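You operate a simulated robot arm through the tools that you are given. There is no shell and no other tool. Be economical: measure what you need, move in short steps, check, and stop when the job is done.

Carry out the task below with a simulated robot arm. There is one attempt and no reset: what you move stays moved.

## Task
Jog a bottle up to the gate and stand it in the grey cup.
Fine: the bottle nearest the yellow gate by the table; shut that gate, hold the white button on the small box, open the gate once the bottle is there.
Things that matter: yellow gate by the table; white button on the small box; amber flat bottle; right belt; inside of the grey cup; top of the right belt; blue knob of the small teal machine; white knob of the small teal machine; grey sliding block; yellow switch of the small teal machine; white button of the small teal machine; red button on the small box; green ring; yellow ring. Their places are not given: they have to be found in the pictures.

It is judged by the outcome, as a careful person would: the job done as asked, and still so three seconds after it is handed in. It fails if anything else is knocked over, pushed out of place, dropped, spilled or broken.

## Robot
A 7-joint arm with a two-finger parallel gripper, fixed in place. Base frame: the origin is at the foot of the arm, x ahead of it, y to its left, z up. Lengths are in mm, angles in degrees, forces in N, time in s.
With the tool pointing down near the work surface it reaches from about 240 to 620 mm from the base axis. Its first joint turns from -66.0 to 66.0 degrees. Payload 2.6 kg.
The tool frame sits at the grasp point between the pads (the TCP): z along the fingers, y along the line on which they close. The tips reach 30 mm beyond it. Largest opening 94 mm; finger width 28, thickness 10; the body of the gripper, 50 by 96 mm, starts 55 mm behind the TCP.
Orientation is that of the tool frame in the base frame, as [roll, pitch, yaw] about the fixed x, y, z axes, in that order (R = Rz(yaw) Ry(pitch) Rx(roll)). With the fingers straight down and closing along the base's y, the tool's x points along the base's -x, its y along +y and its z along -z.

## Interface
- The arm moves only by the tool drive_tool. Its argument "deltas" is a list of rows, each a list of 2 entries, a list of its own where there are three numbers: the shift along the tool's x, y, z in m, then the turn, a rotation vector about the tool's x, y, z in rad. In form: [[[x, y, z], [rx, ry, rz]], ...]. A call has 1 to 20 rows; each row is the pose to reach, as a shift and turn from the pose commanded when the call began, along the tool's axes at that moment. "grip" is the closure, from 0 (fully open) to 1 (shut), set as the call begins (left out, the last holds). A row lasts 0.2 s, in which the tool goes at most 50 mm and 8.6 degrees; a call with a longer step from one row to the next is refused whole, and so is a gripper value outside its range. Where a pose cannot be reached the arm comes as near as it can. A force on the tool above 60 N (or 10 N above the force at the start of the call, whichever is more), or a blocked arm, ends the call early, and 0.2 s more pass. The fingers move at their own pace (about 72 mm/s each) and stop on an object; they squeeze with about 41 N. The grip force told is the motor's: it shows also when the fingers shut on nothing. Time passes only in rows, and 0.2 s behind the last, so rows that repeat a pose let the fingers close. The reply holds the time, the measured pose of the TCP, the force on the tool along the base axes, the opening and the grip force, in the units named above and with some noise, and new pictures: "pictures" is both (left out), scene, wrist or none.
- Cameras (640 x 400 px; columns grow to the right, rows downward): "scene" is fixed at [-10.1, 433.2, 528.9]; the picture's right is [-0.99, -0.16, 0.00], its down [-0.14, 0.85, -0.51] and it looks along [0.08, -0.50, -0.86] (base axes); focal length 214 px, centre (320, 200). "wrist" rides on the gripper at [76, 14, -102] in the tool frame; the picture's right is [-0.18, 0.98, 0.00], its down [-0.75, -0.14, -0.64] and it looks along [-0.63, -0.12, 0.77] (tool axes); focal length 243 px, centre (320, 200).
- probe_pixels(camera, pixels): for up to 12 pixels [column, row] of the newest picture of that camera ("zoom" is the newest enlarged one), the place [x, y, z] in the base frame of the surface seen there, good to about 2 mm. No time passes.
- enlarge(camera, box): a new picture of the part [left, top, right, bottom] of that camera's present view, enlarged. No time passes.
- sign_off(): hands the job in; it is judged then, once.

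Keep the steps short. Do not move on a guess: measure, check each grasp and each placing, and mend mistakes. In all there are 80 turns and 170 pictures (those below and enlarged ones count). Leave the gripper open and the arm clear of the work at the hand-in unless told otherwise, and finish with a single line.

The tools are called after "Call:" as a command line: name --argument value ..., lists and objects as JSON in quotes. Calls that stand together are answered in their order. drive_tool: Moves the arm, as the interface text tells. Its arguments: {"type":"object","properties":{"deltas":{"type":"array","items":{"type":"array"}},"grip":{"type":"number"},"pictures":{"type":"string","enum":["both","scene","wrist","none"]}},"required":["deltas"]} The other tools are called the same way: probe_pixels (camera, pixels) gives the place of the surface under pixels of a picture; enlarge (camera, box) takes an enlarged picture of a part of a camera's view; sign_off () hands the job in.

At the start:

```text
t: 0.0
ee_pos: [303.1, 299.7, 333.1]
tool_rot: [-180.0, 0.0, -180.0]
wrist_force: [-0.6, -0.6, -1.0]
width: 94.3
grip_force: 0.0
```

scene: 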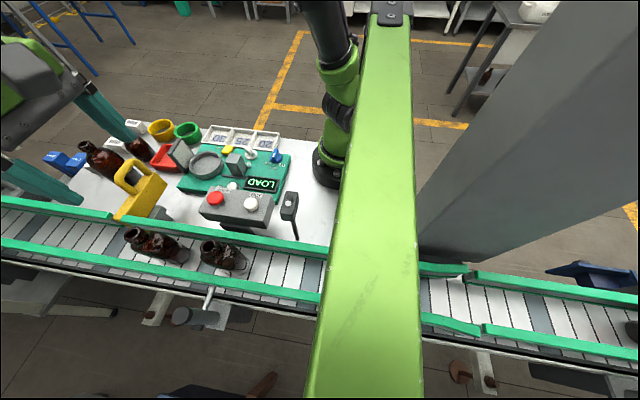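
wrist: 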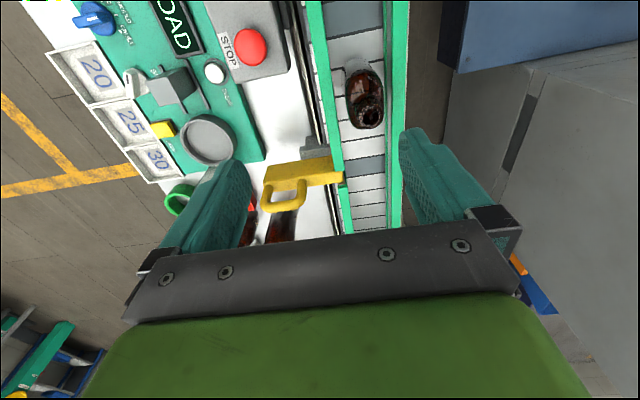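

I see a belt with two brown bottles, a yellow gate, a small box with red and white buttons, and the teal machine. I'll enlarge these areas to get details.

Call:
enlarge --camera "scene" --box '[40, 110, 320, 285]'

Call:
enlarge --camera "wrist" --box '[60, 0, 440, 240]'

Call:
probe_pixels --camera "scene" --pixels '[[126, 175], [150, 180], [122, 213], [135, 236], [170, 250], [208, 250], [238, 262], [250, 203], [215, 198], [206, 165], [160, 212], [100, 233]]'

```text
2.29 times, centred on (180, 198) of scene
```

zoom: 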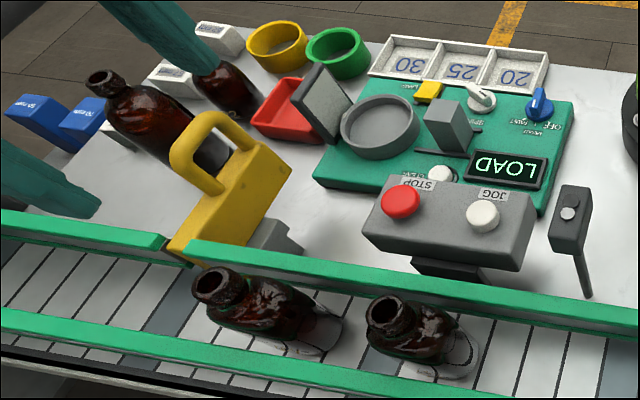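

```text
1.67 times, centred on (250, 120) of wrist
```

zoom: 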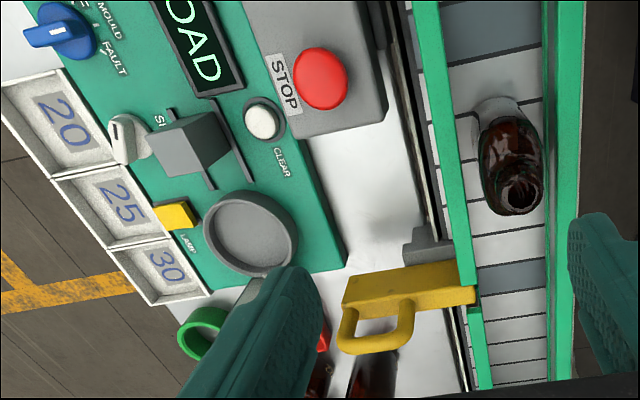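

```text
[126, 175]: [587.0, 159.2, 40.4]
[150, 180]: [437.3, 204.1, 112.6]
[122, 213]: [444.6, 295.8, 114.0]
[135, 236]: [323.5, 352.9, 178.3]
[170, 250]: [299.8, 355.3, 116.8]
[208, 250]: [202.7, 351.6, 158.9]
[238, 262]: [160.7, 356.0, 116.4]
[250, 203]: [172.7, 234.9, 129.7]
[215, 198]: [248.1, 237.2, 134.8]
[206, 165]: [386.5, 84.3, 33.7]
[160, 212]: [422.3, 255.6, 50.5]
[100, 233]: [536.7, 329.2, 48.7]
```

Next I'll measure the gate, rails, belt, button, cup and the bottle nearest the gate, all in the newest zoom (wrist) and the scene.

Call:
probe_pixels --camera "zoom" --pixels '[[405, 290], [470, 285], [345, 300], [345, 340], [408, 310], [430, 250], [450, 200], [555, 200], [500, 60], [525, 190], [250, 232], [262, 122]]'

Call:
probe_pixels --camera "scene" --pixels '[[122, 213], [165, 185], [130, 160], [118, 180], [205, 222], [80, 205], [100, 222], [270, 290], [250, 201], [130, 190], [155, 200], [230, 283]]'

Call:
enlarge --camera "scene" --box '[90, 145, 210, 220]'

Call:
enlarge --camera "scene" --box '[90, 210, 266, 320]'

```text
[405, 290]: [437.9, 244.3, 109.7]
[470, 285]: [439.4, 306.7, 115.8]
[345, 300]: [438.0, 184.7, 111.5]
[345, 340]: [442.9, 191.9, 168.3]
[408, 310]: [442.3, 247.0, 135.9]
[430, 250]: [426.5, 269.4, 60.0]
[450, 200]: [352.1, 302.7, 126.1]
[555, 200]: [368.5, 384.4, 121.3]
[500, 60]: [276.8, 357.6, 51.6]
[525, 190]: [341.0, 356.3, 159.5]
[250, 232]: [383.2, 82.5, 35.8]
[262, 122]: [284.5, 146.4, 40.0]
```

```text
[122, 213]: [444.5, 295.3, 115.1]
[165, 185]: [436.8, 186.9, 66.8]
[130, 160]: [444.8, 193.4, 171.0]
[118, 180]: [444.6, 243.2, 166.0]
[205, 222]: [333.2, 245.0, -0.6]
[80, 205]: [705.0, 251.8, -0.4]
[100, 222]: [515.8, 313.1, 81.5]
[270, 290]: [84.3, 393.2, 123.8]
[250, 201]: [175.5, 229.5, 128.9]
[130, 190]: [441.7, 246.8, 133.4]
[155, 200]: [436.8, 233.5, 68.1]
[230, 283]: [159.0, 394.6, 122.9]
```

```text
5.33 times, centred on (150, 182) of scene
```

zoom: 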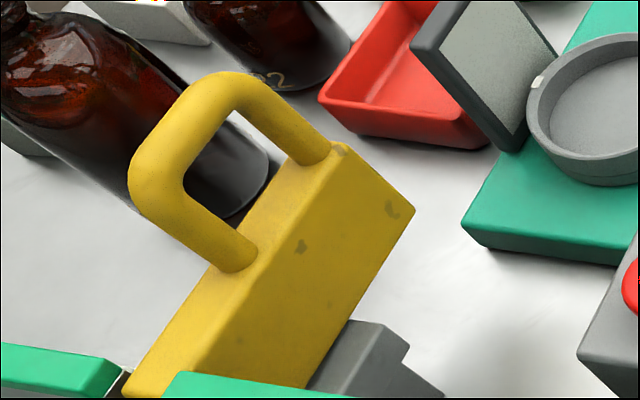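

```text
3.64 times, centred on (178, 265) of scene
```

zoom: 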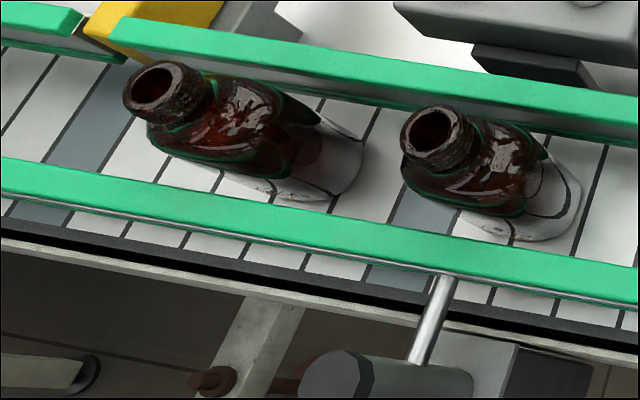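

Belt top is z≈50, rails top z≈125, gate block x≈430–448 with a handle up to z≈170. Now I'll measure the bottle, the cup, and obstacles around the gate and cup.

Call:
probe_pixels --camera "zoom" --pixels '[[155, 62], [155, 120], [125, 95], [210, 95], [255, 90], [360, 170], [315, 197], [250, 140], [434, 105], [434, 165], [402, 130], [475, 140]]'

Call:
probe_pixels --camera "scene" --pixels '[[83, 144], [100, 160], [140, 150], [192, 163], [222, 165], [206, 153], [206, 180], [180, 140], [188, 153], [175, 158], [237, 160], [163, 152]]'

Call:
enlarge --camera "scene" --box '[150, 115, 310, 215]'

```text
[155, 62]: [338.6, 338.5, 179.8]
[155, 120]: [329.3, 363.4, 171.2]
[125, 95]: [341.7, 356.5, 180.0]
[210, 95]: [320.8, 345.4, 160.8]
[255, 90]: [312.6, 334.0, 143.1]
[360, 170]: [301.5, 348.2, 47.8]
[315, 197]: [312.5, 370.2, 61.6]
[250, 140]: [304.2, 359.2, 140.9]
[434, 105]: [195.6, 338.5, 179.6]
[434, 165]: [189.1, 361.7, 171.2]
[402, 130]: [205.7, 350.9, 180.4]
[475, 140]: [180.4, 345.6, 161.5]
```

```text
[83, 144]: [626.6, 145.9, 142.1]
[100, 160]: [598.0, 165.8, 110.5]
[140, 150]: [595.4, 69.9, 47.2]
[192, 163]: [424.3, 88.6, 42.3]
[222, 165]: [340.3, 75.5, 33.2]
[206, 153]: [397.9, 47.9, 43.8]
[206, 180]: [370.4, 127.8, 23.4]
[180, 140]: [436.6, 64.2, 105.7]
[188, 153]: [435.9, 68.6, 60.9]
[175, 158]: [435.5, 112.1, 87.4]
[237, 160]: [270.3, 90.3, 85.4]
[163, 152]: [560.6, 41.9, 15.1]
```

```text
4.00 times, centred on (230, 165) of scene
```

zoom: 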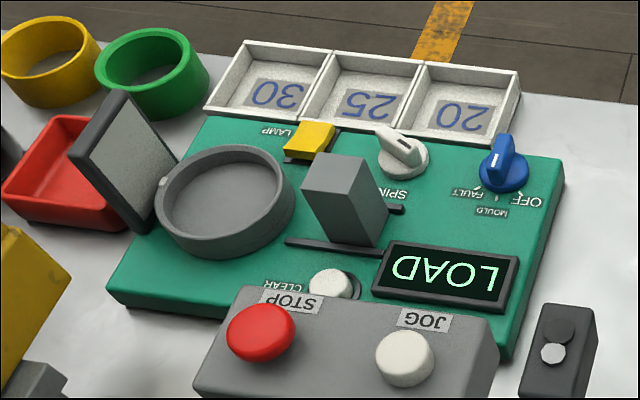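

Cup centre ≈(383,83), bottle neck centre ≈(332,351), top z≈180; the gate handle bar runs along y at x≈444, z≈168, so the fingers must close along x. I'll move above the handle, turning the tool 90°, staying high.

Call:
drive_tool --deltas '[[[-0.013, -0.007, 0.0], [0, 0, -0.143]], [[-0.026, -0.015, 0.0], [0, 0, -0.286]], [[-0.039, -0.022, 0.0], [0, 0, -0.428]], [[-0.052, -0.029, 0.0], [0, 0, -0.571]], [[-0.065, -0.036, 0.01], [0, 0, -0.714]], [[-0.078, -0.044, 0.02], [0, 0, -0.857]], [[-0.091, -0.051, 0.03], [0, 0, -1.0]], [[-0.104, -0.058, 0.04], [0, 0, -1.142]], [[-0.117, -0.065, 0.05], [0, 0, -1.285]], [[-0.13, -0.073, 0.06], [0, 0, -1.428]], [[-0.141, -0.08, 0.07], [0, 0, -1.571]], [[-0.141, -0.08, 0.07], [0, 0, -1.571]]]' --grip 0.3

```text
t: 2.6
ee_pos: [445.7, 221.2, 264.1]
tool_rot: [179.9, 0.1, -90.0]
wrist_force: [-0.4, 0.3, -0.5]
width: 65.7
grip_force: 0.0
```

scene: 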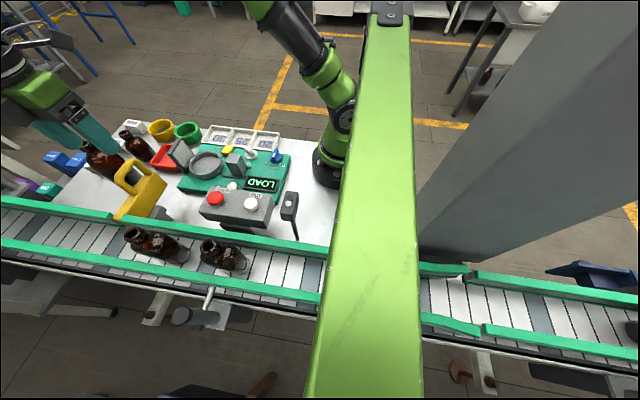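
wrist: 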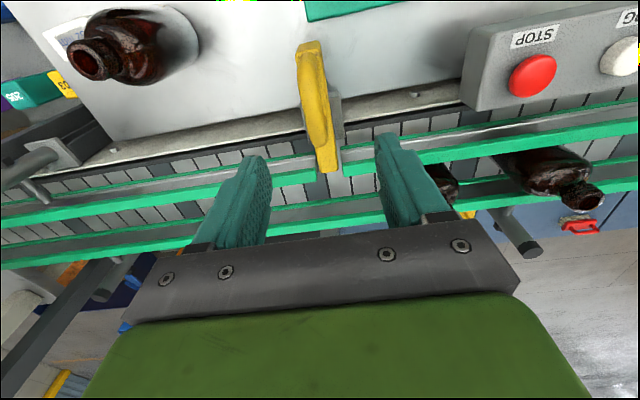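

The handle (yellow, wrist about (318,110)) lies between the fingers. I'll go down so the TCP is at bar height, z≈163, tips at 133 above the block top (115).

Call:
drive_tool --deltas '[[[0, 0, 0.03], [0, 0, 0]], [[0, 0, 0.06], [0, 0, 0]], [[0, 0, 0.085], [0, 0, 0]], [[0, 0, 0.1], [0, 0, 0]]]'

Call:
drive_tool --deltas '[[[0, 0, 0], [0, 0, 0]], [[0, 0, 0], [0, 0, 0]], [[0, 0, 0], [0, 0, 0]]]' --grip 1

```text
t: 3.6
ee_pos: [444.2, 221.0, 163.1]
tool_rot: [-179.9, -0.1, -89.9]
wrist_force: [0.3, -0.4, -1.6]
width: 65.5
grip_force: 0.0
```

scene: 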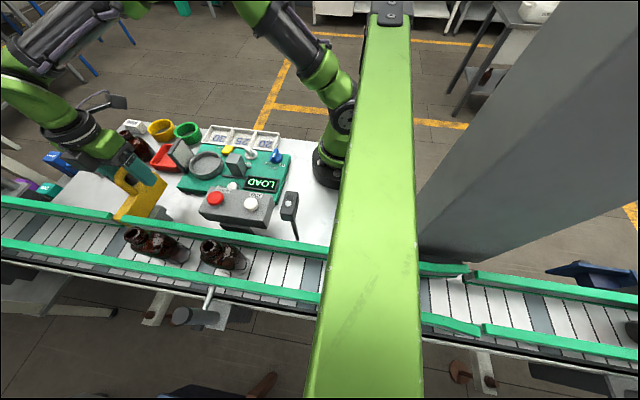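
wrist: 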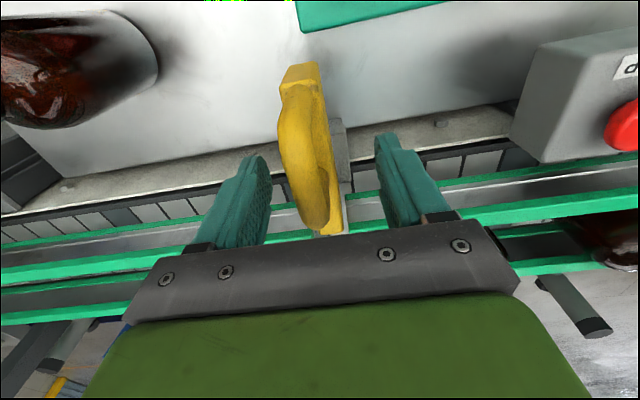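

```text
t: 4.4
ee_pos: [450.7, 219.2, 165.4]
tool_rot: [-178.8, 0.0, -89.7]
wrist_force: [51.3, 8.8, -9.6]
width: 20.0
grip_force: 44.9
```

scene: 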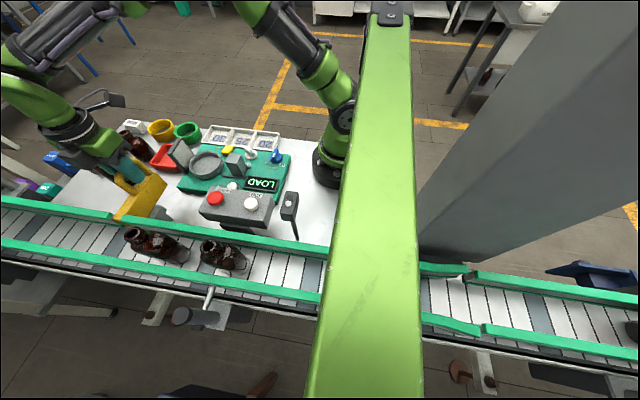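
wrist: 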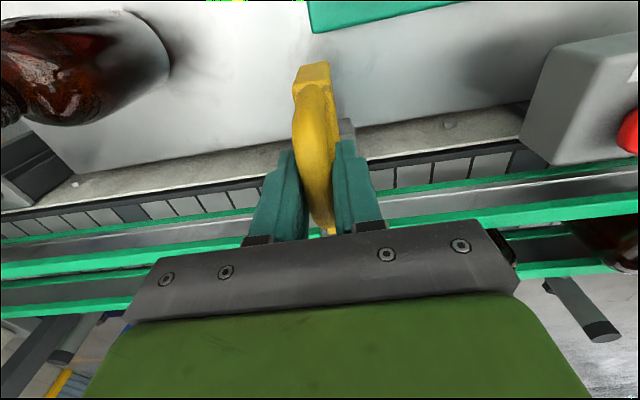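

The handle is held (20 mm opening), but the gate pushes back +51 N in x, since it sits further along x. I'll shift +x to relax that.

Call:
drive_tool --deltas '[[[0, -0.004, 0], [0, 0, 0]], [[0, -0.007, 0], [0, 0, 0]], [[0, -0.007, 0], [0, 0, 0]]]' --pictures "none"

```text
t: 5.2
ee_pos: [450.8, 221.4, 163.5]
tool_rot: [179.9, 0.1, -89.9]
wrist_force: [8.4, -3.1, 13.8]
width: 20.1
grip_force: 44.9
```

Relaxed. Now I'll pull the gate in +y (tool −x) over the belt, in small steps of about 10 mm, up to 70 mm.

Call:
drive_tool --deltas '[[[-0.01, -0.001, 0], [0, 0, 0]], [[-0.02, -0.001, 0], [0, 0, 0]], [[-0.03, -0.001, 0], [0, 0, 0]], [[-0.04, -0.001, 0], [0, 0, 0]], [[-0.05, -0.001, 0], [0, 0, 0]], [[-0.06, -0.001, 0], [0, 0, 0]], [[-0.07, -0.001, 0], [0, 0, 0]]]'

```text
t: 6.8
ee_pos: [451.3, 286.6, 160.3]
tool_rot: [179.2, -0.6, -90.3]
wrist_force: [-31.1, -30.7, 3.7]
width: 20.2
grip_force: 45.4
```

scene: 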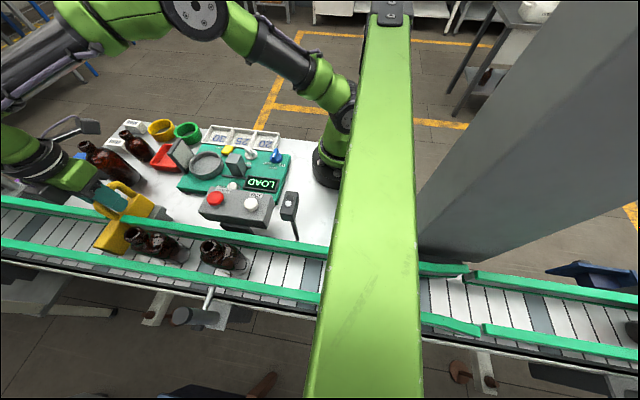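
wrist: 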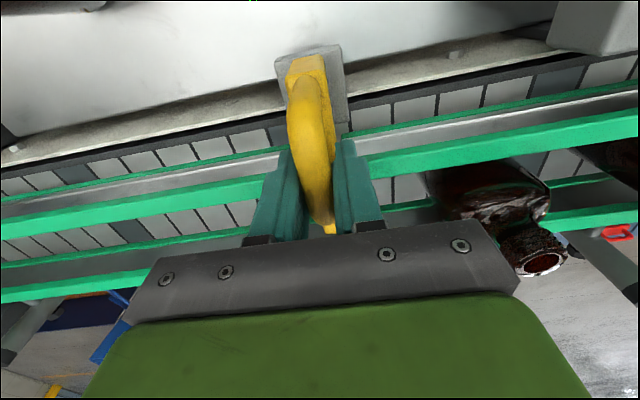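

The gate moved about 65 mm. I'll check how close its end is to the outer rail.

Call:
enlarge --camera "scene" --box '[70, 180, 198, 260]'

Call:
drive_tool --deltas '[[[-0.005, 0, 0], [0, 0, 0]], [[-0.01, 0, 0], [0, 0, 0]]]' --pictures "none"

```text
5.00 times, centred on (134, 220) of scene
```

zoom: 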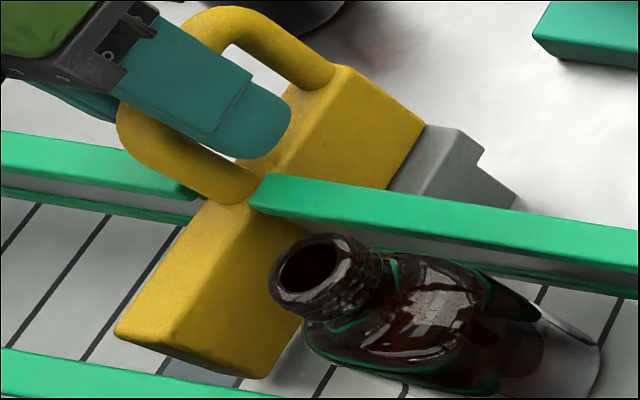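

```text
t: 7.4
ee_pos: [450.3, 299.9, 161.4]
tool_rot: [179.4, -0.4, -90.4]
wrist_force: [-25.0, -31.5, -6.2]
width: 20.1
grip_force: 44.6
```

Still moving (the ~31 N is friction), with a gap left to the outer rail. I'll keep going in small steps.

Call:
drive_tool --deltas '[[[-0.005, 0, 0], [0, 0, 0]], [[-0.01, 0, 0], [0, 0, 0]], [[-0.01, 0, 0], [0, 0, 0]]]'

Call:
enlarge --camera "scene" --box '[70, 190, 198, 270]'

```text
t: 8.2
ee_pos: [450.0, 309.8, 163.3]
tool_rot: [179.6, -0.2, -90.0]
wrist_force: [-22.3, -32.3, -0.7]
width: 20.2
grip_force: 45.1
```

scene: 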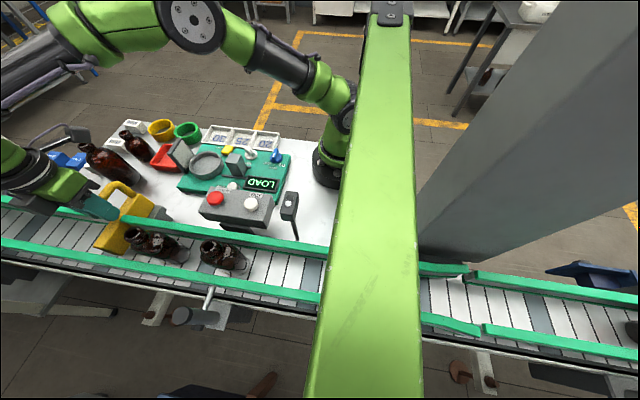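
wrist: 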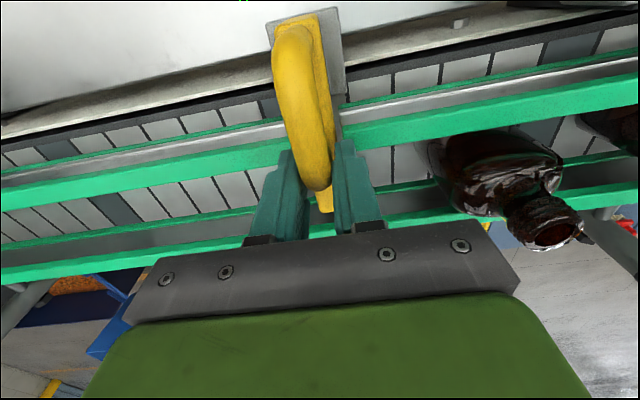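

```text
5.00 times, centred on (134, 230) of scene
```

zoom: 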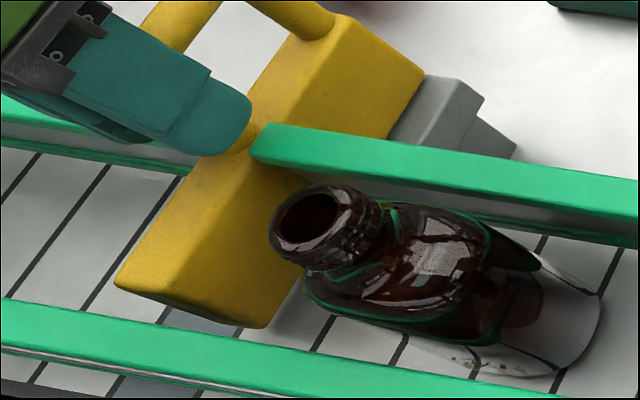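

The gate hasn't moved since the last look: it is at its stop and the fingers slipped along the bar. I'll measure the gate end and handle to confirm it's shut.

Call:
probe_pixels --camera "zoom" --pixels '[[130, 275], [250, 310], [200, 200], [180, 330], [330, 25], [250, 140], [405, 60], [180, 15]]'

```text
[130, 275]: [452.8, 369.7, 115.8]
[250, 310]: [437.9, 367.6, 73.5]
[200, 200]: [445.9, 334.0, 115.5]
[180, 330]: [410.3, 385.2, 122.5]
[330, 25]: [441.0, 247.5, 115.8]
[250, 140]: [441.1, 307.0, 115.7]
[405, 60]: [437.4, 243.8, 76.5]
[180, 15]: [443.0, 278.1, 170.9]
```

The gate end is at y≈370, next to the outer rail (~380): it is shut. I'll release and rise.

Call:
drive_tool --deltas '[[[0, 0, 0], [0, 0, 0]], [[0, 0, 0], [0, 0, 0]], [[0, 0, -0.03], [0, 0, 0]], [[0, 0, -0.07], [0, 0, 0]], [[0, 0, -0.11], [0, 0, 0]]]' --grip 0.3

Call:
enlarge --camera "scene" --box '[190, 175, 318, 255]'

Call:
probe_pixels --camera "zoom" --pixels '[[305, 135], [290, 135], [320, 135], [305, 122], [305, 150], [340, 130], [250, 130], [250, 170], [125, 118], [305, 175]]'

```text
t: 9.4
ee_pos: [452.3, 313.5, 272.9]
tool_rot: [180.0, 0.0, -89.9]
wrist_force: [-0.4, -0.6, -0.2]
width: 65.8
grip_force: 0.0
```

scene: 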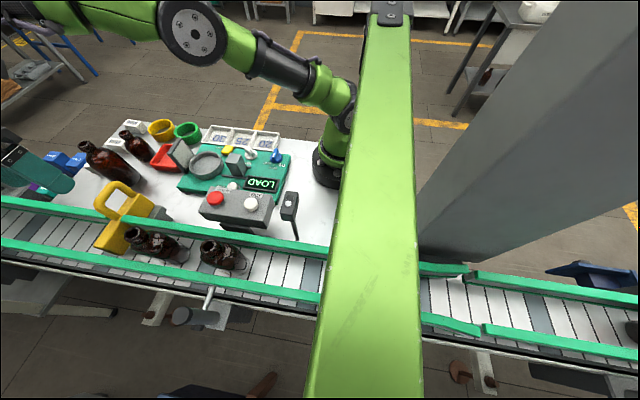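
wrist: 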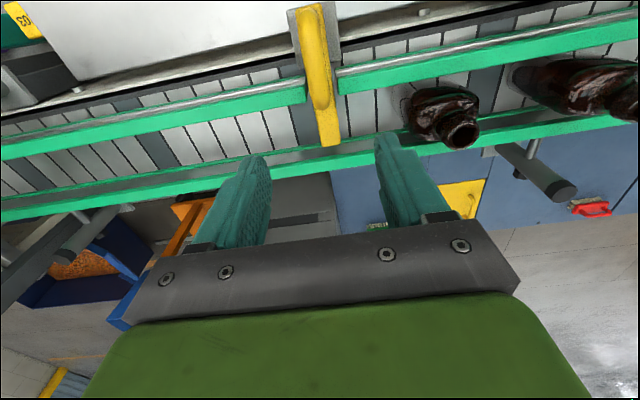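

```text
5.00 times, centred on (254, 215) of scene
```

zoom: 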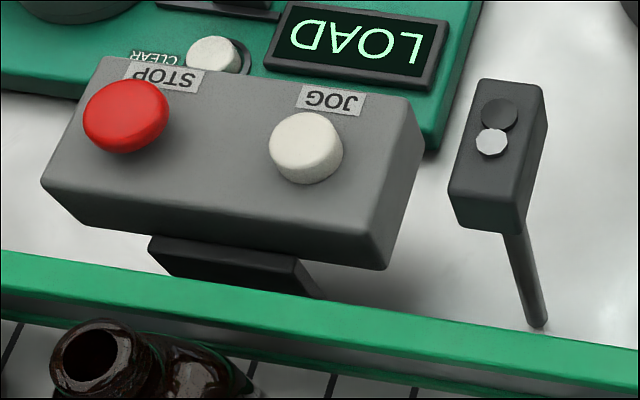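

```text
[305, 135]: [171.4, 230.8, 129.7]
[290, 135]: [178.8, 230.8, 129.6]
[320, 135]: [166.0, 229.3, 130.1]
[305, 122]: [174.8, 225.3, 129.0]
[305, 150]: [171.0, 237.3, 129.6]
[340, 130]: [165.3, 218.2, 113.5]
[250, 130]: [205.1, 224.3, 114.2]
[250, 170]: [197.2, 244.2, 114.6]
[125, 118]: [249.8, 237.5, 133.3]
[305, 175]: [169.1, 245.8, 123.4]
```

The white button's top is flat at z≈129.6, centre ≈(172,232). Before moving there I'll check the large green beam and the sensor post for clearance.

Call:
probe_pixels --camera "scene" --pixels '[[390, 15], [380, 100], [345, 300], [360, 150], [289, 200], [290, 213], [340, 200]]'

Call:
drive_tool --deltas '[[[0.01, 0.035, 0], [0, 0, 0]], [[0.02, 0.07, 0], [0, 0, 0]], [[0.03, 0.105, 0], [0, 0, 0]], [[0.04, 0.14, 0], [0, 0, 0]], [[0.05, 0.175, 0], [0, 0, 0]], [[0.06, 0.21, 0], [0, 0, 0]]]' --grip 1 --pictures "scene"

```text
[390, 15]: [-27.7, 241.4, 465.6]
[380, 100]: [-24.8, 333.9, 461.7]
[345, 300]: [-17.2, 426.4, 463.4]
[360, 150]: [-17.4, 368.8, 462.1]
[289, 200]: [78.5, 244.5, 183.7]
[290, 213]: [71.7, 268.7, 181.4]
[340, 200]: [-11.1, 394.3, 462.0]
```

```text
t: 10.8
ee_pos: [242.5, 251.0, 273.6]
tool_rot: [-180.0, 0.0, -90.1]
wrist_force: [0.3, -0.1, -0.2]
width: 0.0
grip_force: 32.4
```

scene: 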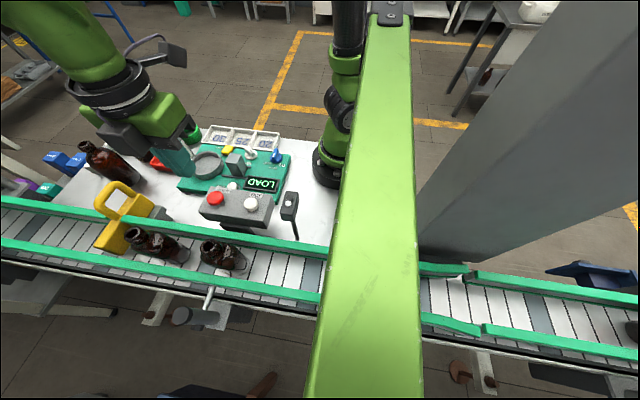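

The beam is at z≈460, x<10, and the sensor post's top is z≈184, x≈75; both are clear. Next I'll go above the white button, tips at about z 150.

Call:
drive_tool --deltas '[[[0.01, 0.035, 0.0], [0, 0, 0]], [[0.019, 0.0705, 0.02], [0, 0, 0]], [[0.019, 0.0705, 0.055], [0, 0, 0]], [[0.019, 0.0705, 0.093], [0, 0, 0]]]'

Call:
enlarge --camera "scene" --box '[190, 155, 318, 235]'

```text
t: 11.8
ee_pos: [171.7, 233.0, 179.7]
tool_rot: [-179.9, 0.1, -90.0]
wrist_force: [0.6, -0.8, 1.0]
width: 0.0
grip_force: 33.3
```

scene: 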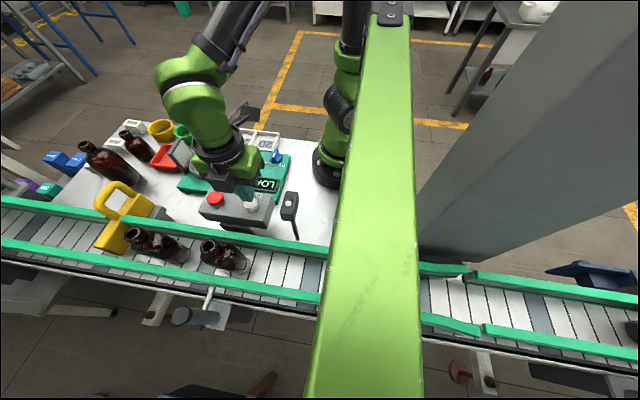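
wrist: 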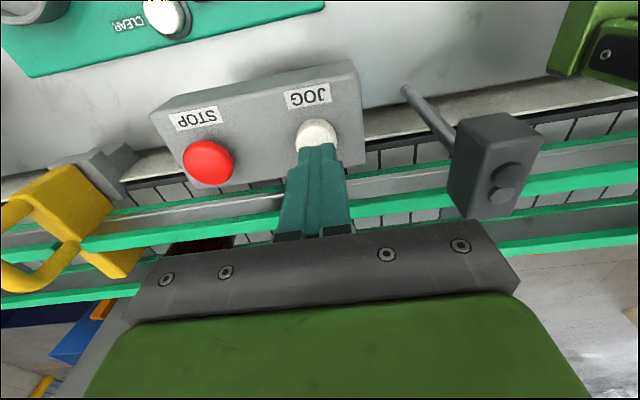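

```text
5.00 times, centred on (254, 195) of scene
```

zoom: 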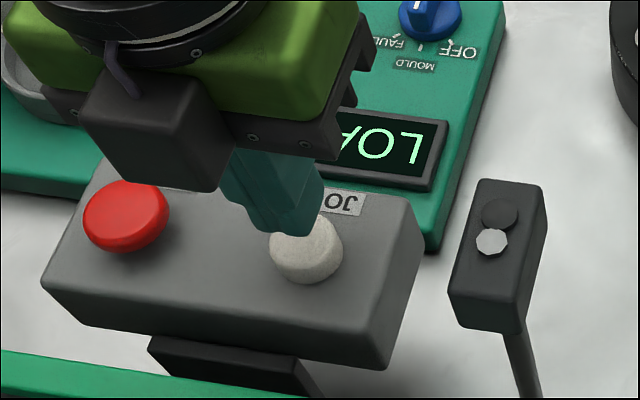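

The closed fingertips are over the white button, about 20 mm up. I'll press down in small steps until the force rises.

Call:
drive_tool --deltas '[[[0, 0, 0.012], [0, 0, 0]], [[0, 0, 0.018], [0, 0, 0]], [[0, 0, 0.021], [0, 0, 0]], [[0, 0, 0.024], [0, 0, 0]]]' --pictures "scene"

```text
t: 12.8
ee_pos: [172.4, 233.0, 157.2]
tool_rot: [-179.9, 0.1, -90.0]
wrist_force: [1.1, 0.0, 2.0]
width: 0.0
grip_force: 33.0
```

scene: 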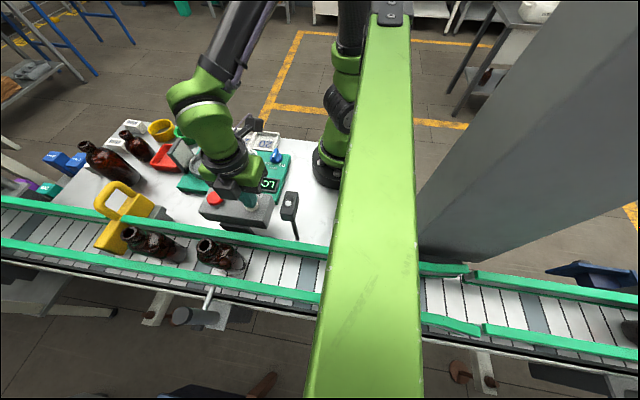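

Force is about 2 N, and the bottles shifted a few pixels toward the gate. I'll press 2 mm more and hold for about 1 s.

Call:
drive_tool --deltas '[[[0, 0, 0.002], [0, 0, 0]], [[0, 0, 0.002], [0, 0, 0]], [[0, 0, 0.002], [0, 0, 0]], [[0, 0, 0.002], [0, 0, 0]]]' --pictures "scene"

Call:
enlarge --camera "scene" --box '[90, 180, 266, 290]'

```text
t: 13.8
ee_pos: [171.9, 231.1, 154.5]
tool_rot: [179.9, 0.0, -89.9]
wrist_force: [-4.8, -0.5, 15.9]
width: 0.2
grip_force: 33.2
```

scene: 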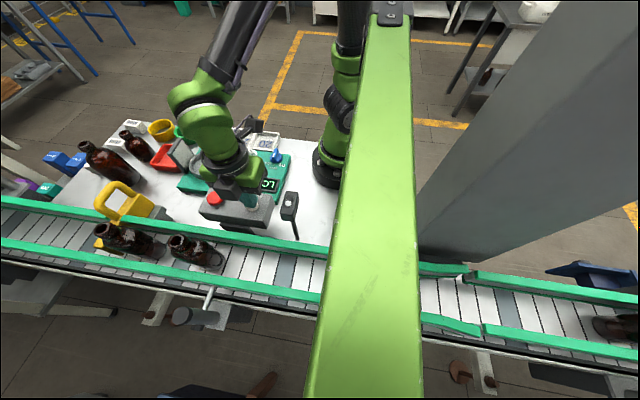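

```text
3.64 times, centred on (178, 235) of scene
```

zoom: 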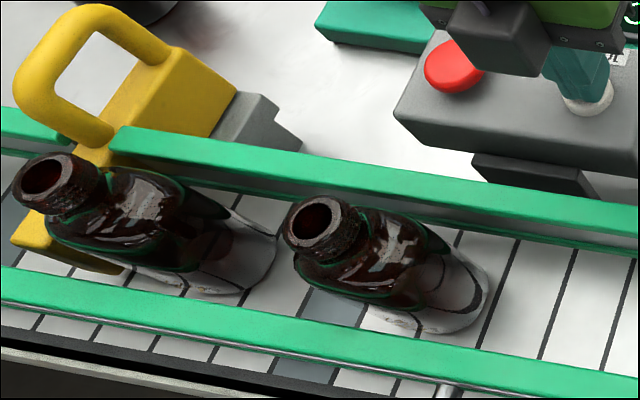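

The belt runs about 80 mm/s toward the gate. I'll measure how far the bottle is from the gate face (x≈430).

Call:
probe_pixels --camera "zoom" --pixels '[[45, 155], [15, 185], [75, 195], [100, 185], [115, 265], [340, 200], [310, 245], [240, 285], [110, 220]]'

```text
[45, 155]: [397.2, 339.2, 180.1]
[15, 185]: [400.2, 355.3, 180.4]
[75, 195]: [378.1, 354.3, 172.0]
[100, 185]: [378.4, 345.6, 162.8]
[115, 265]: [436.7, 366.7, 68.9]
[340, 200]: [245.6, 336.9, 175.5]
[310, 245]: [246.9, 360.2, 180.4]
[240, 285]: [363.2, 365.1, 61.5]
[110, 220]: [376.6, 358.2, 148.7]
```

About 12 mm remains, and the speed is ~55 mm/s. I'll hold one more row, then lift off and look.

Call:
drive_tool --deltas '[[[0, 0, 0.0], [0, 0, 0]], [[0, 0, -0.02], [0, 0, 0]]]' --pictures "scene"

Call:
enlarge --camera "scene" --box '[70, 180, 246, 290]'

Call:
probe_pixels --camera "zoom" --pixels '[[100, 155], [70, 160], [110, 205], [150, 180], [190, 265], [300, 270], [380, 220]]'

```text
t: 14.4
ee_pos: [173.3, 230.8, 172.4]
tool_rot: [180.0, -0.1, -90.1]
wrist_force: [-0.6, 0.2, -0.2]
width: 0.0
grip_force: 33.1
```

scene: 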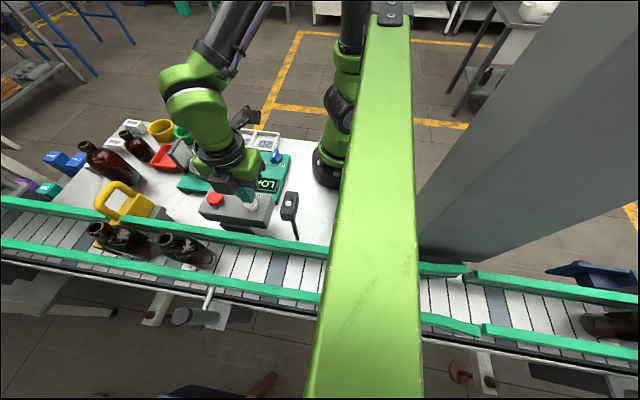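

```text
3.64 times, centred on (158, 235) of scene
```

zoom: 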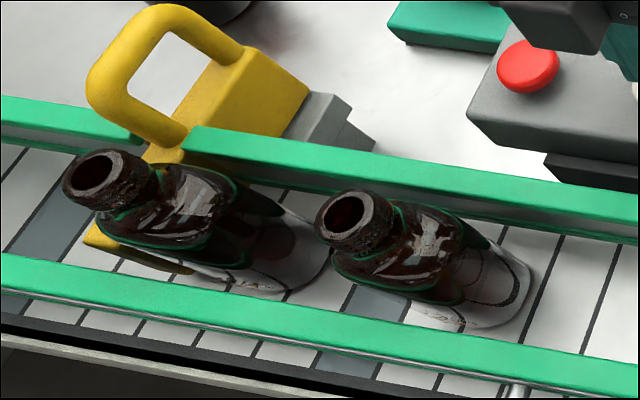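

```text
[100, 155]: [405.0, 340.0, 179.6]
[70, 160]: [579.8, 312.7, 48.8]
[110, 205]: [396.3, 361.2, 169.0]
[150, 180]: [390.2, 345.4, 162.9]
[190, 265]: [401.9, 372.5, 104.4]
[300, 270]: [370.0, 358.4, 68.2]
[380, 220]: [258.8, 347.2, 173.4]
```

The first bottle seems to have reached the gate, since the spacing to the second shrank. I'll rise and go above the gate handle to verify with the wrist camera.

Call:
drive_tool --deltas '[[[0, 0, -0.045], [0, 0, 0]], [[0, 0, -0.09], [0, 0, 0]], [[-0.006, -0.04, -0.11], [0, 0, 0]], [[-0.012, -0.08, -0.11], [0, 0, 0]], [[-0.019, -0.12, -0.11], [0, 0, 0]], [[-0.026, -0.16, -0.11], [0, 0, 0]], [[-0.033, -0.2, -0.11], [0, 0, 0]], [[-0.04, -0.24, -0.11], [0, 0, 0]], [[-0.046, -0.278, -0.11], [0, 0, 0]], [[-0.046, -0.278, -0.11], [0, 0, 0]]]' --grip 0.4

Call:
enlarge --camera "wrist" --box '[240, 0, 560, 200]'

Call:
enlarge --camera "scene" --box '[70, 190, 198, 270]'

```text
t: 16.6
ee_pos: [449.8, 278.2, 282.8]
tool_rot: [180.0, 0.0, -90.0]
wrist_force: [-0.5, -0.3, -1.0]
width: 56.5
grip_force: 0.1
```

scene: 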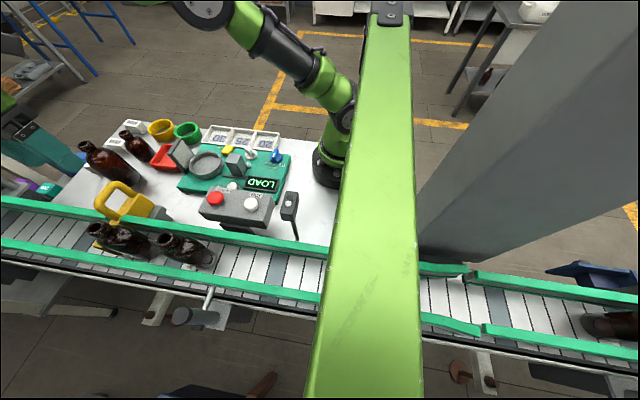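
wrist: 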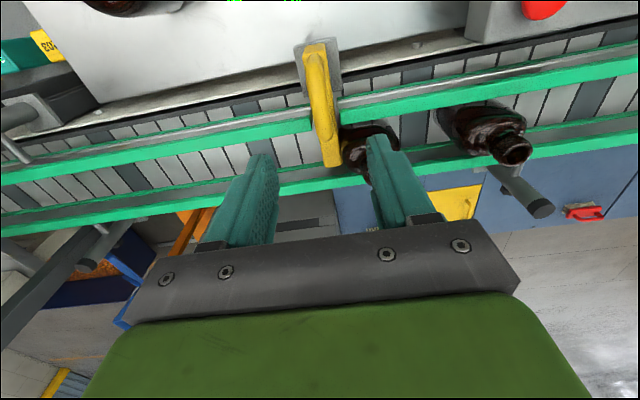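

```text
2.00 times, centred on (400, 100) of wrist
```

zoom: 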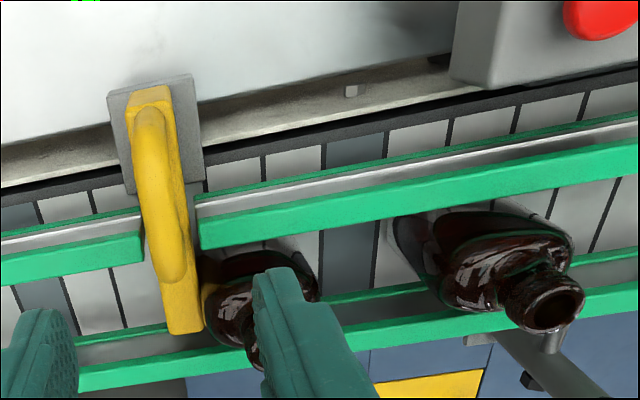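

```text
5.00 times, centred on (134, 230) of scene
```

zoom: 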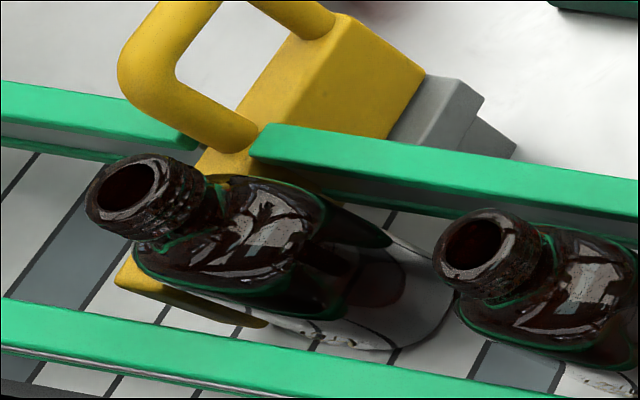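

The bottle rests against the gate (wrist zoom, around (200,300)). Now I'll open the gate: descend onto the bar at y≈275 and close.

Call:
drive_tool --deltas '[[[0.002, -0.001, 0.04], [0, 0, 0]], [[0.002, -0.001, 0.08], [0, 0, 0]], [[0.002, -0.001, 0.118], [0, 0, 0]], [[0.002, -0.001, 0.118], [0, 0, 0]]]' --pictures "none"

Call:
drive_tool --deltas '[[[0, 0, 0], [0, 0, 0]], [[0, 0, 0], [0, 0, 0]], [[0, 0, 0], [0, 0, 0]]]' --grip 1

```text
t: 17.6
ee_pos: [451.3, 277.0, 166.3]
tool_rot: [180.0, -0.1, -90.0]
wrist_force: [-0.1, 0.2, 0.3]
width: 56.4
grip_force: 0.0
```

```text
t: 18.4
ee_pos: [450.8, 278.5, 167.3]
tool_rot: [179.7, 0.0, -90.0]
wrist_force: [-15.5, -5.4, 1.8]
width: 20.1
grip_force: 45.2
```

scene: 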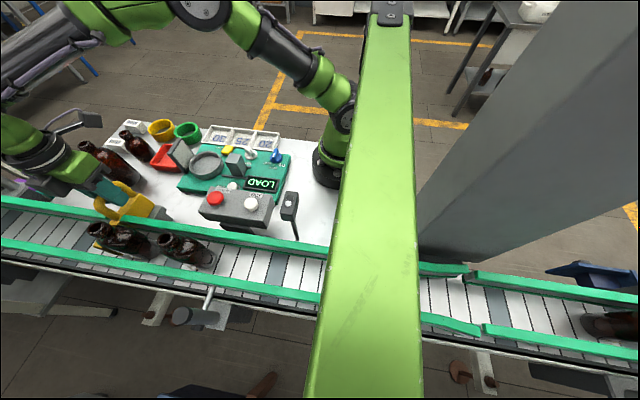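
wrist: 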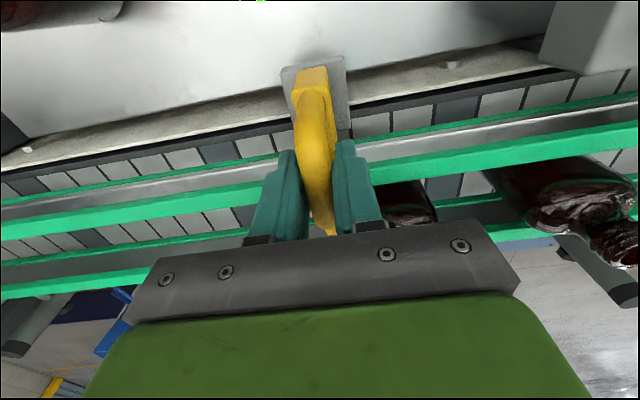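

Gripped again (20 mm). I'll pull the gate back in −y (tool +x) by about 65 mm.

Call:
drive_tool --deltas '[[[0.01, 0.001, 0], [0, 0, 0]], [[0.02, 0.001, 0], [0, 0, 0]], [[0.03, 0.001, 0], [0, 0, 0]], [[0.04, 0.001, 0], [0, 0, 0]], [[0.05, 0.001, 0], [0, 0, 0]], [[0.06, 0.001, 0], [0, 0, 0]], [[0.067, 0.001, 0], [0, 0, 0]], [[0.067, 0.001, 0], [0, 0, 0]]]'

Call:
enlarge --camera "scene" --box '[70, 180, 198, 260]'

```text
t: 20.2
ee_pos: [449.4, 213.6, 165.8]
tool_rot: [-179.7, 0.5, -89.6]
wrist_force: [8.0, 31.0, -8.9]
width: 20.2
grip_force: 44.9
```

scene: 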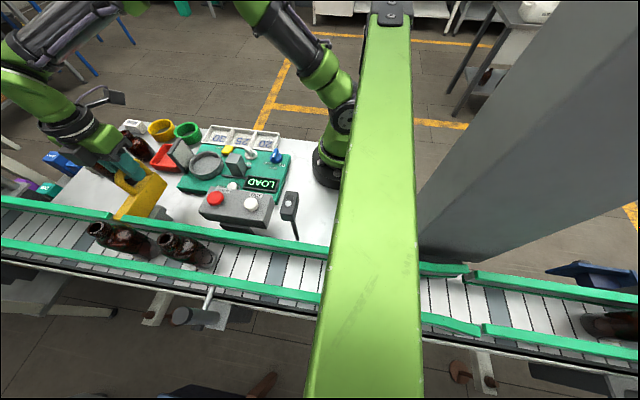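
wrist: 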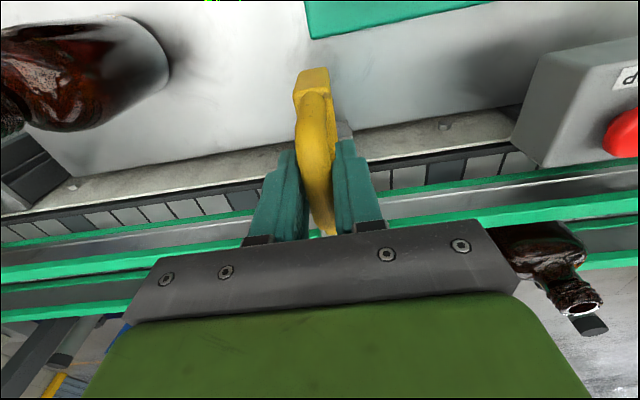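

```text
5.00 times, centred on (134, 220) of scene
```

zoom: 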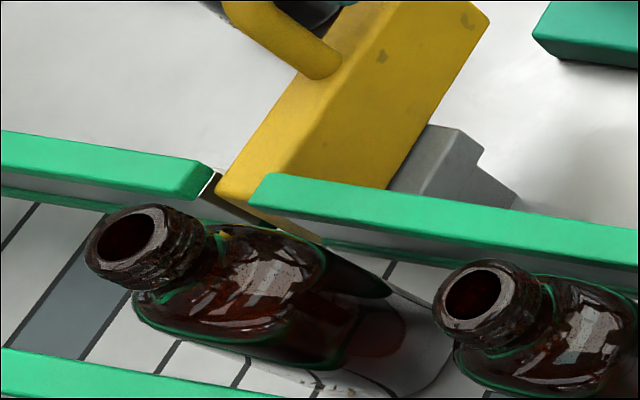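

The gate is fully open again and the bottle stayed standing in place. I'll measure its rim and shoulder in this zoom, then release the handle and rise.

Call:
probe_pixels --camera "zoom" --pixels '[[92, 240], [165, 228], [143, 209], [120, 264], [125, 288], [185, 265], [205, 250], [150, 310], [240, 350], [300, 250], [320, 300], [255, 230]]'

Call:
drive_tool --deltas '[[[-0.004, 0, 0], [0, 0, 0]], [[-0.004, 0, 0], [0, 0, 0]], [[-0.004, 0, -0.03], [0, 0, 0]], [[-0.004, 0, -0.07], [0, 0, 0]], [[-0.004, 0, -0.11], [0, 0, 0]]]' --grip 0.3 --pictures "none"

```text
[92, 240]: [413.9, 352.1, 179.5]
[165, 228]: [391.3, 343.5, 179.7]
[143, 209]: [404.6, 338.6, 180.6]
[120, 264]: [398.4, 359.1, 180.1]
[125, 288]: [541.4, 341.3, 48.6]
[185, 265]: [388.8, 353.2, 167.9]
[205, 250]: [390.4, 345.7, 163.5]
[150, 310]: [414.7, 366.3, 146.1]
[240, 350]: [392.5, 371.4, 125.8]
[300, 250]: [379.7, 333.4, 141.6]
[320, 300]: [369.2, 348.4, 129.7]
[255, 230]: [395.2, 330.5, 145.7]
```

```text
t: 21.4
ee_pos: [450.1, 211.7, 278.7]
tool_rot: [-180.0, 0.0, -89.9]
wrist_force: [-0.3, -0.4, 1.0]
width: 66.0
grip_force: 0.0
```

Rim centre ≈(402, 349.5), z 180; the neck is ~25 mm wide from z≈160 to 180. I'll turn back to closing along y and move above the bottle.

Call:
drive_tool --deltas '[[[-0.0125, 0.004, 0], [0, 0, 0.143]], [[-0.025, 0.009, 0], [0, 0, 0.286]], [[-0.0375, 0.013, 0], [0, 0, 0.428]], [[-0.05, 0.017, 0], [0, 0, 0.571]], [[-0.0625, 0.022, 0], [0, 0, 0.714]], [[-0.075, 0.026, 0], [0, 0, 0.857]], [[-0.0875, 0.031, 0], [0, 0, 1.0]], [[-0.1, 0.035, 0], [0, 0, 1.142]], [[-0.1125, 0.039, 0], [0, 0, 1.285]], [[-0.125, 0.044, 0], [0, 0, 1.428]], [[-0.138, 0.048, 0], [0, 0, 1.571]], [[-0.138, 0.048, 0], [0, 0, 1.571]]]'

Call:
enlarge --camera "scene" --box '[70, 180, 198, 260]'

```text
t: 24.0
ee_pos: [402.9, 350.4, 276.6]
tool_rot: [179.9, 0.0, 179.9]
wrist_force: [-0.4, -0.4, -0.2]
width: 66.1
grip_force: 0.1
```

scene: 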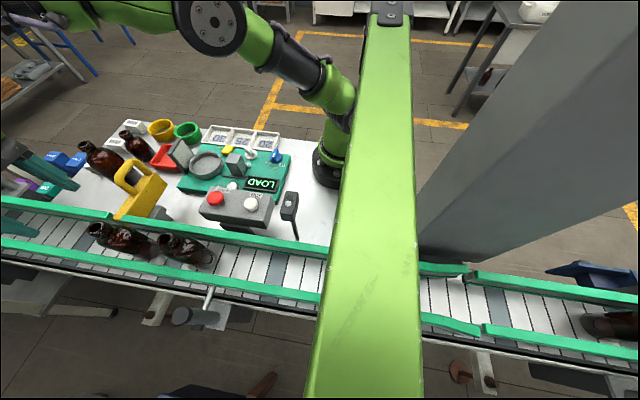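
wrist: 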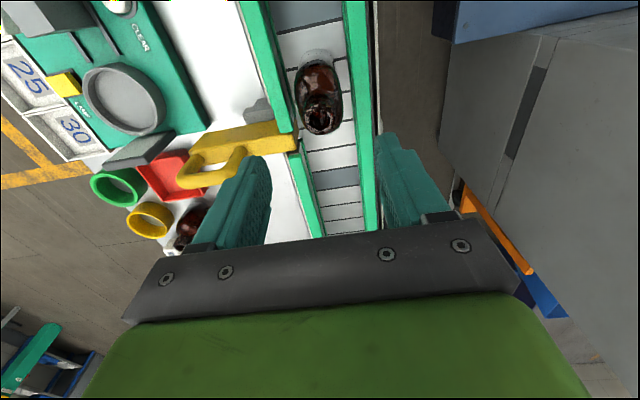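

```text
5.00 times, centred on (134, 220) of scene
```

zoom: 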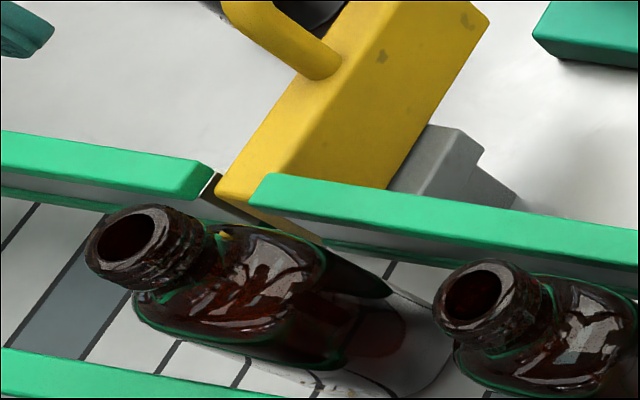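

I'll verify the bottle's rim centre and the cup dimensions with the wrist camera too.

Call:
enlarge --camera "wrist" --box '[240, 30, 400, 130]'

Call:
probe_pixels --camera "wrist" --pixels '[[322, 104], [304, 120], [340, 120], [322, 134], [320, 70], [298, 85], [342, 85], [125, 95], [84, 95], [164, 100], [125, 65], [130, 132]]'

```text
4.00 times, centred on (320, 80) of wrist
```

zoom: 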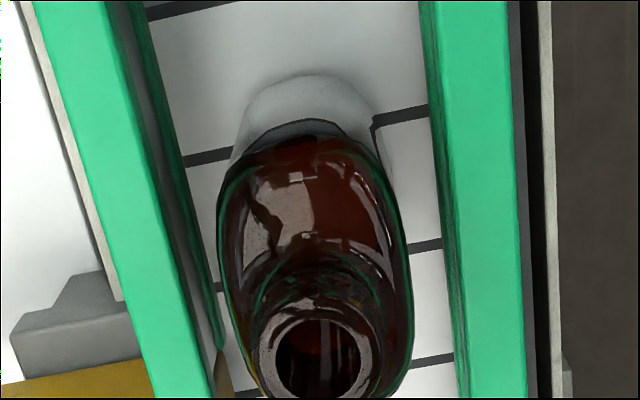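

```text
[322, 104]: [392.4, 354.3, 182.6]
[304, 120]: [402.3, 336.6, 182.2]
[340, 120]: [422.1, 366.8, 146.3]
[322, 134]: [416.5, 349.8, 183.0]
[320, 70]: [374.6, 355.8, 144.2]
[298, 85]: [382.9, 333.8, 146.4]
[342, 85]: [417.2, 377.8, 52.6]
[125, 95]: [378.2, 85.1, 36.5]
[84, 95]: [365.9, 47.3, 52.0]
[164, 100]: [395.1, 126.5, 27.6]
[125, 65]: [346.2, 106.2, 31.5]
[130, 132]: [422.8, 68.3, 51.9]
```

Rim centre ≈(404, 350), z≈182. I'll go down to TCP z≈189, tips at 159, just above the shoulder, then close gently on the neck.

Call:
drive_tool --deltas '[[[-0.001, 0, 0.04], [0, 0, 0]], [[-0.001, 0, 0.075], [0, 0, 0]], [[-0.001, 0, 0.088], [0, 0, 0]], [[-0.001, 0, 0.088], [0, 0, 0]]]' --pictures "scene"

Call:
enlarge --camera "scene" --box '[40, 180, 168, 260]'

```text
t: 25.0
ee_pos: [403.1, 349.2, 188.2]
tool_rot: [-180.0, 0.0, -180.0]
wrist_force: [0.4, 0.7, -1.1]
width: 65.9
grip_force: 0.0
```

scene: 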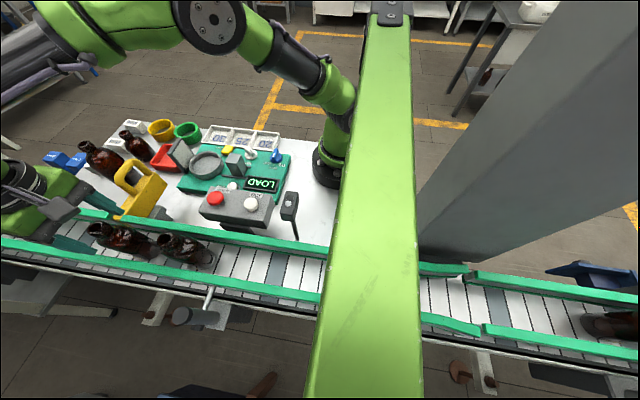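

```text
5.00 times, centred on (104, 220) of scene
```

zoom: 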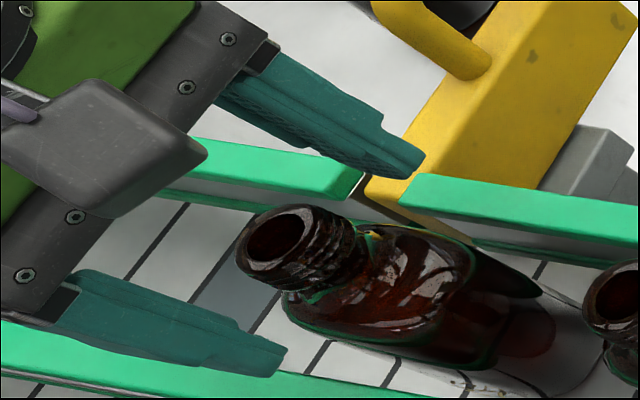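

The fingers straddle the neck. Closing.

Call:
drive_tool --deltas '[[[0, 0, 0], [0, 0, 0]], [[0, 0, 0], [0, 0, 0]], [[0, 0, 0], [0, 0, 0]]]' --grip 1 --pictures "scene"

Call:
enlarge --camera "scene" --box '[40, 180, 168, 260]'

```text
t: 25.8
ee_pos: [405.3, 348.7, 189.2]
tool_rot: [-180.0, 0.1, 179.9]
wrist_force: [0.6, 0.4, -0.2]
width: 26.7
grip_force: 41.1
```

scene: 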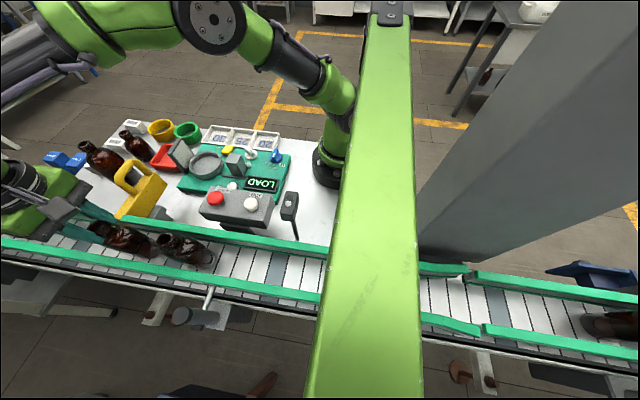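

```text
5.00 times, centred on (104, 220) of scene
```

zoom: 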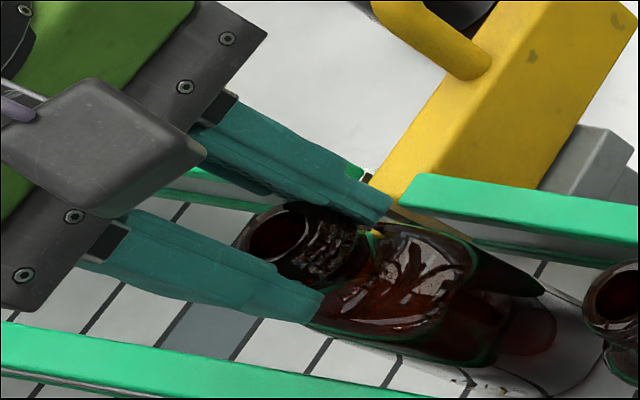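

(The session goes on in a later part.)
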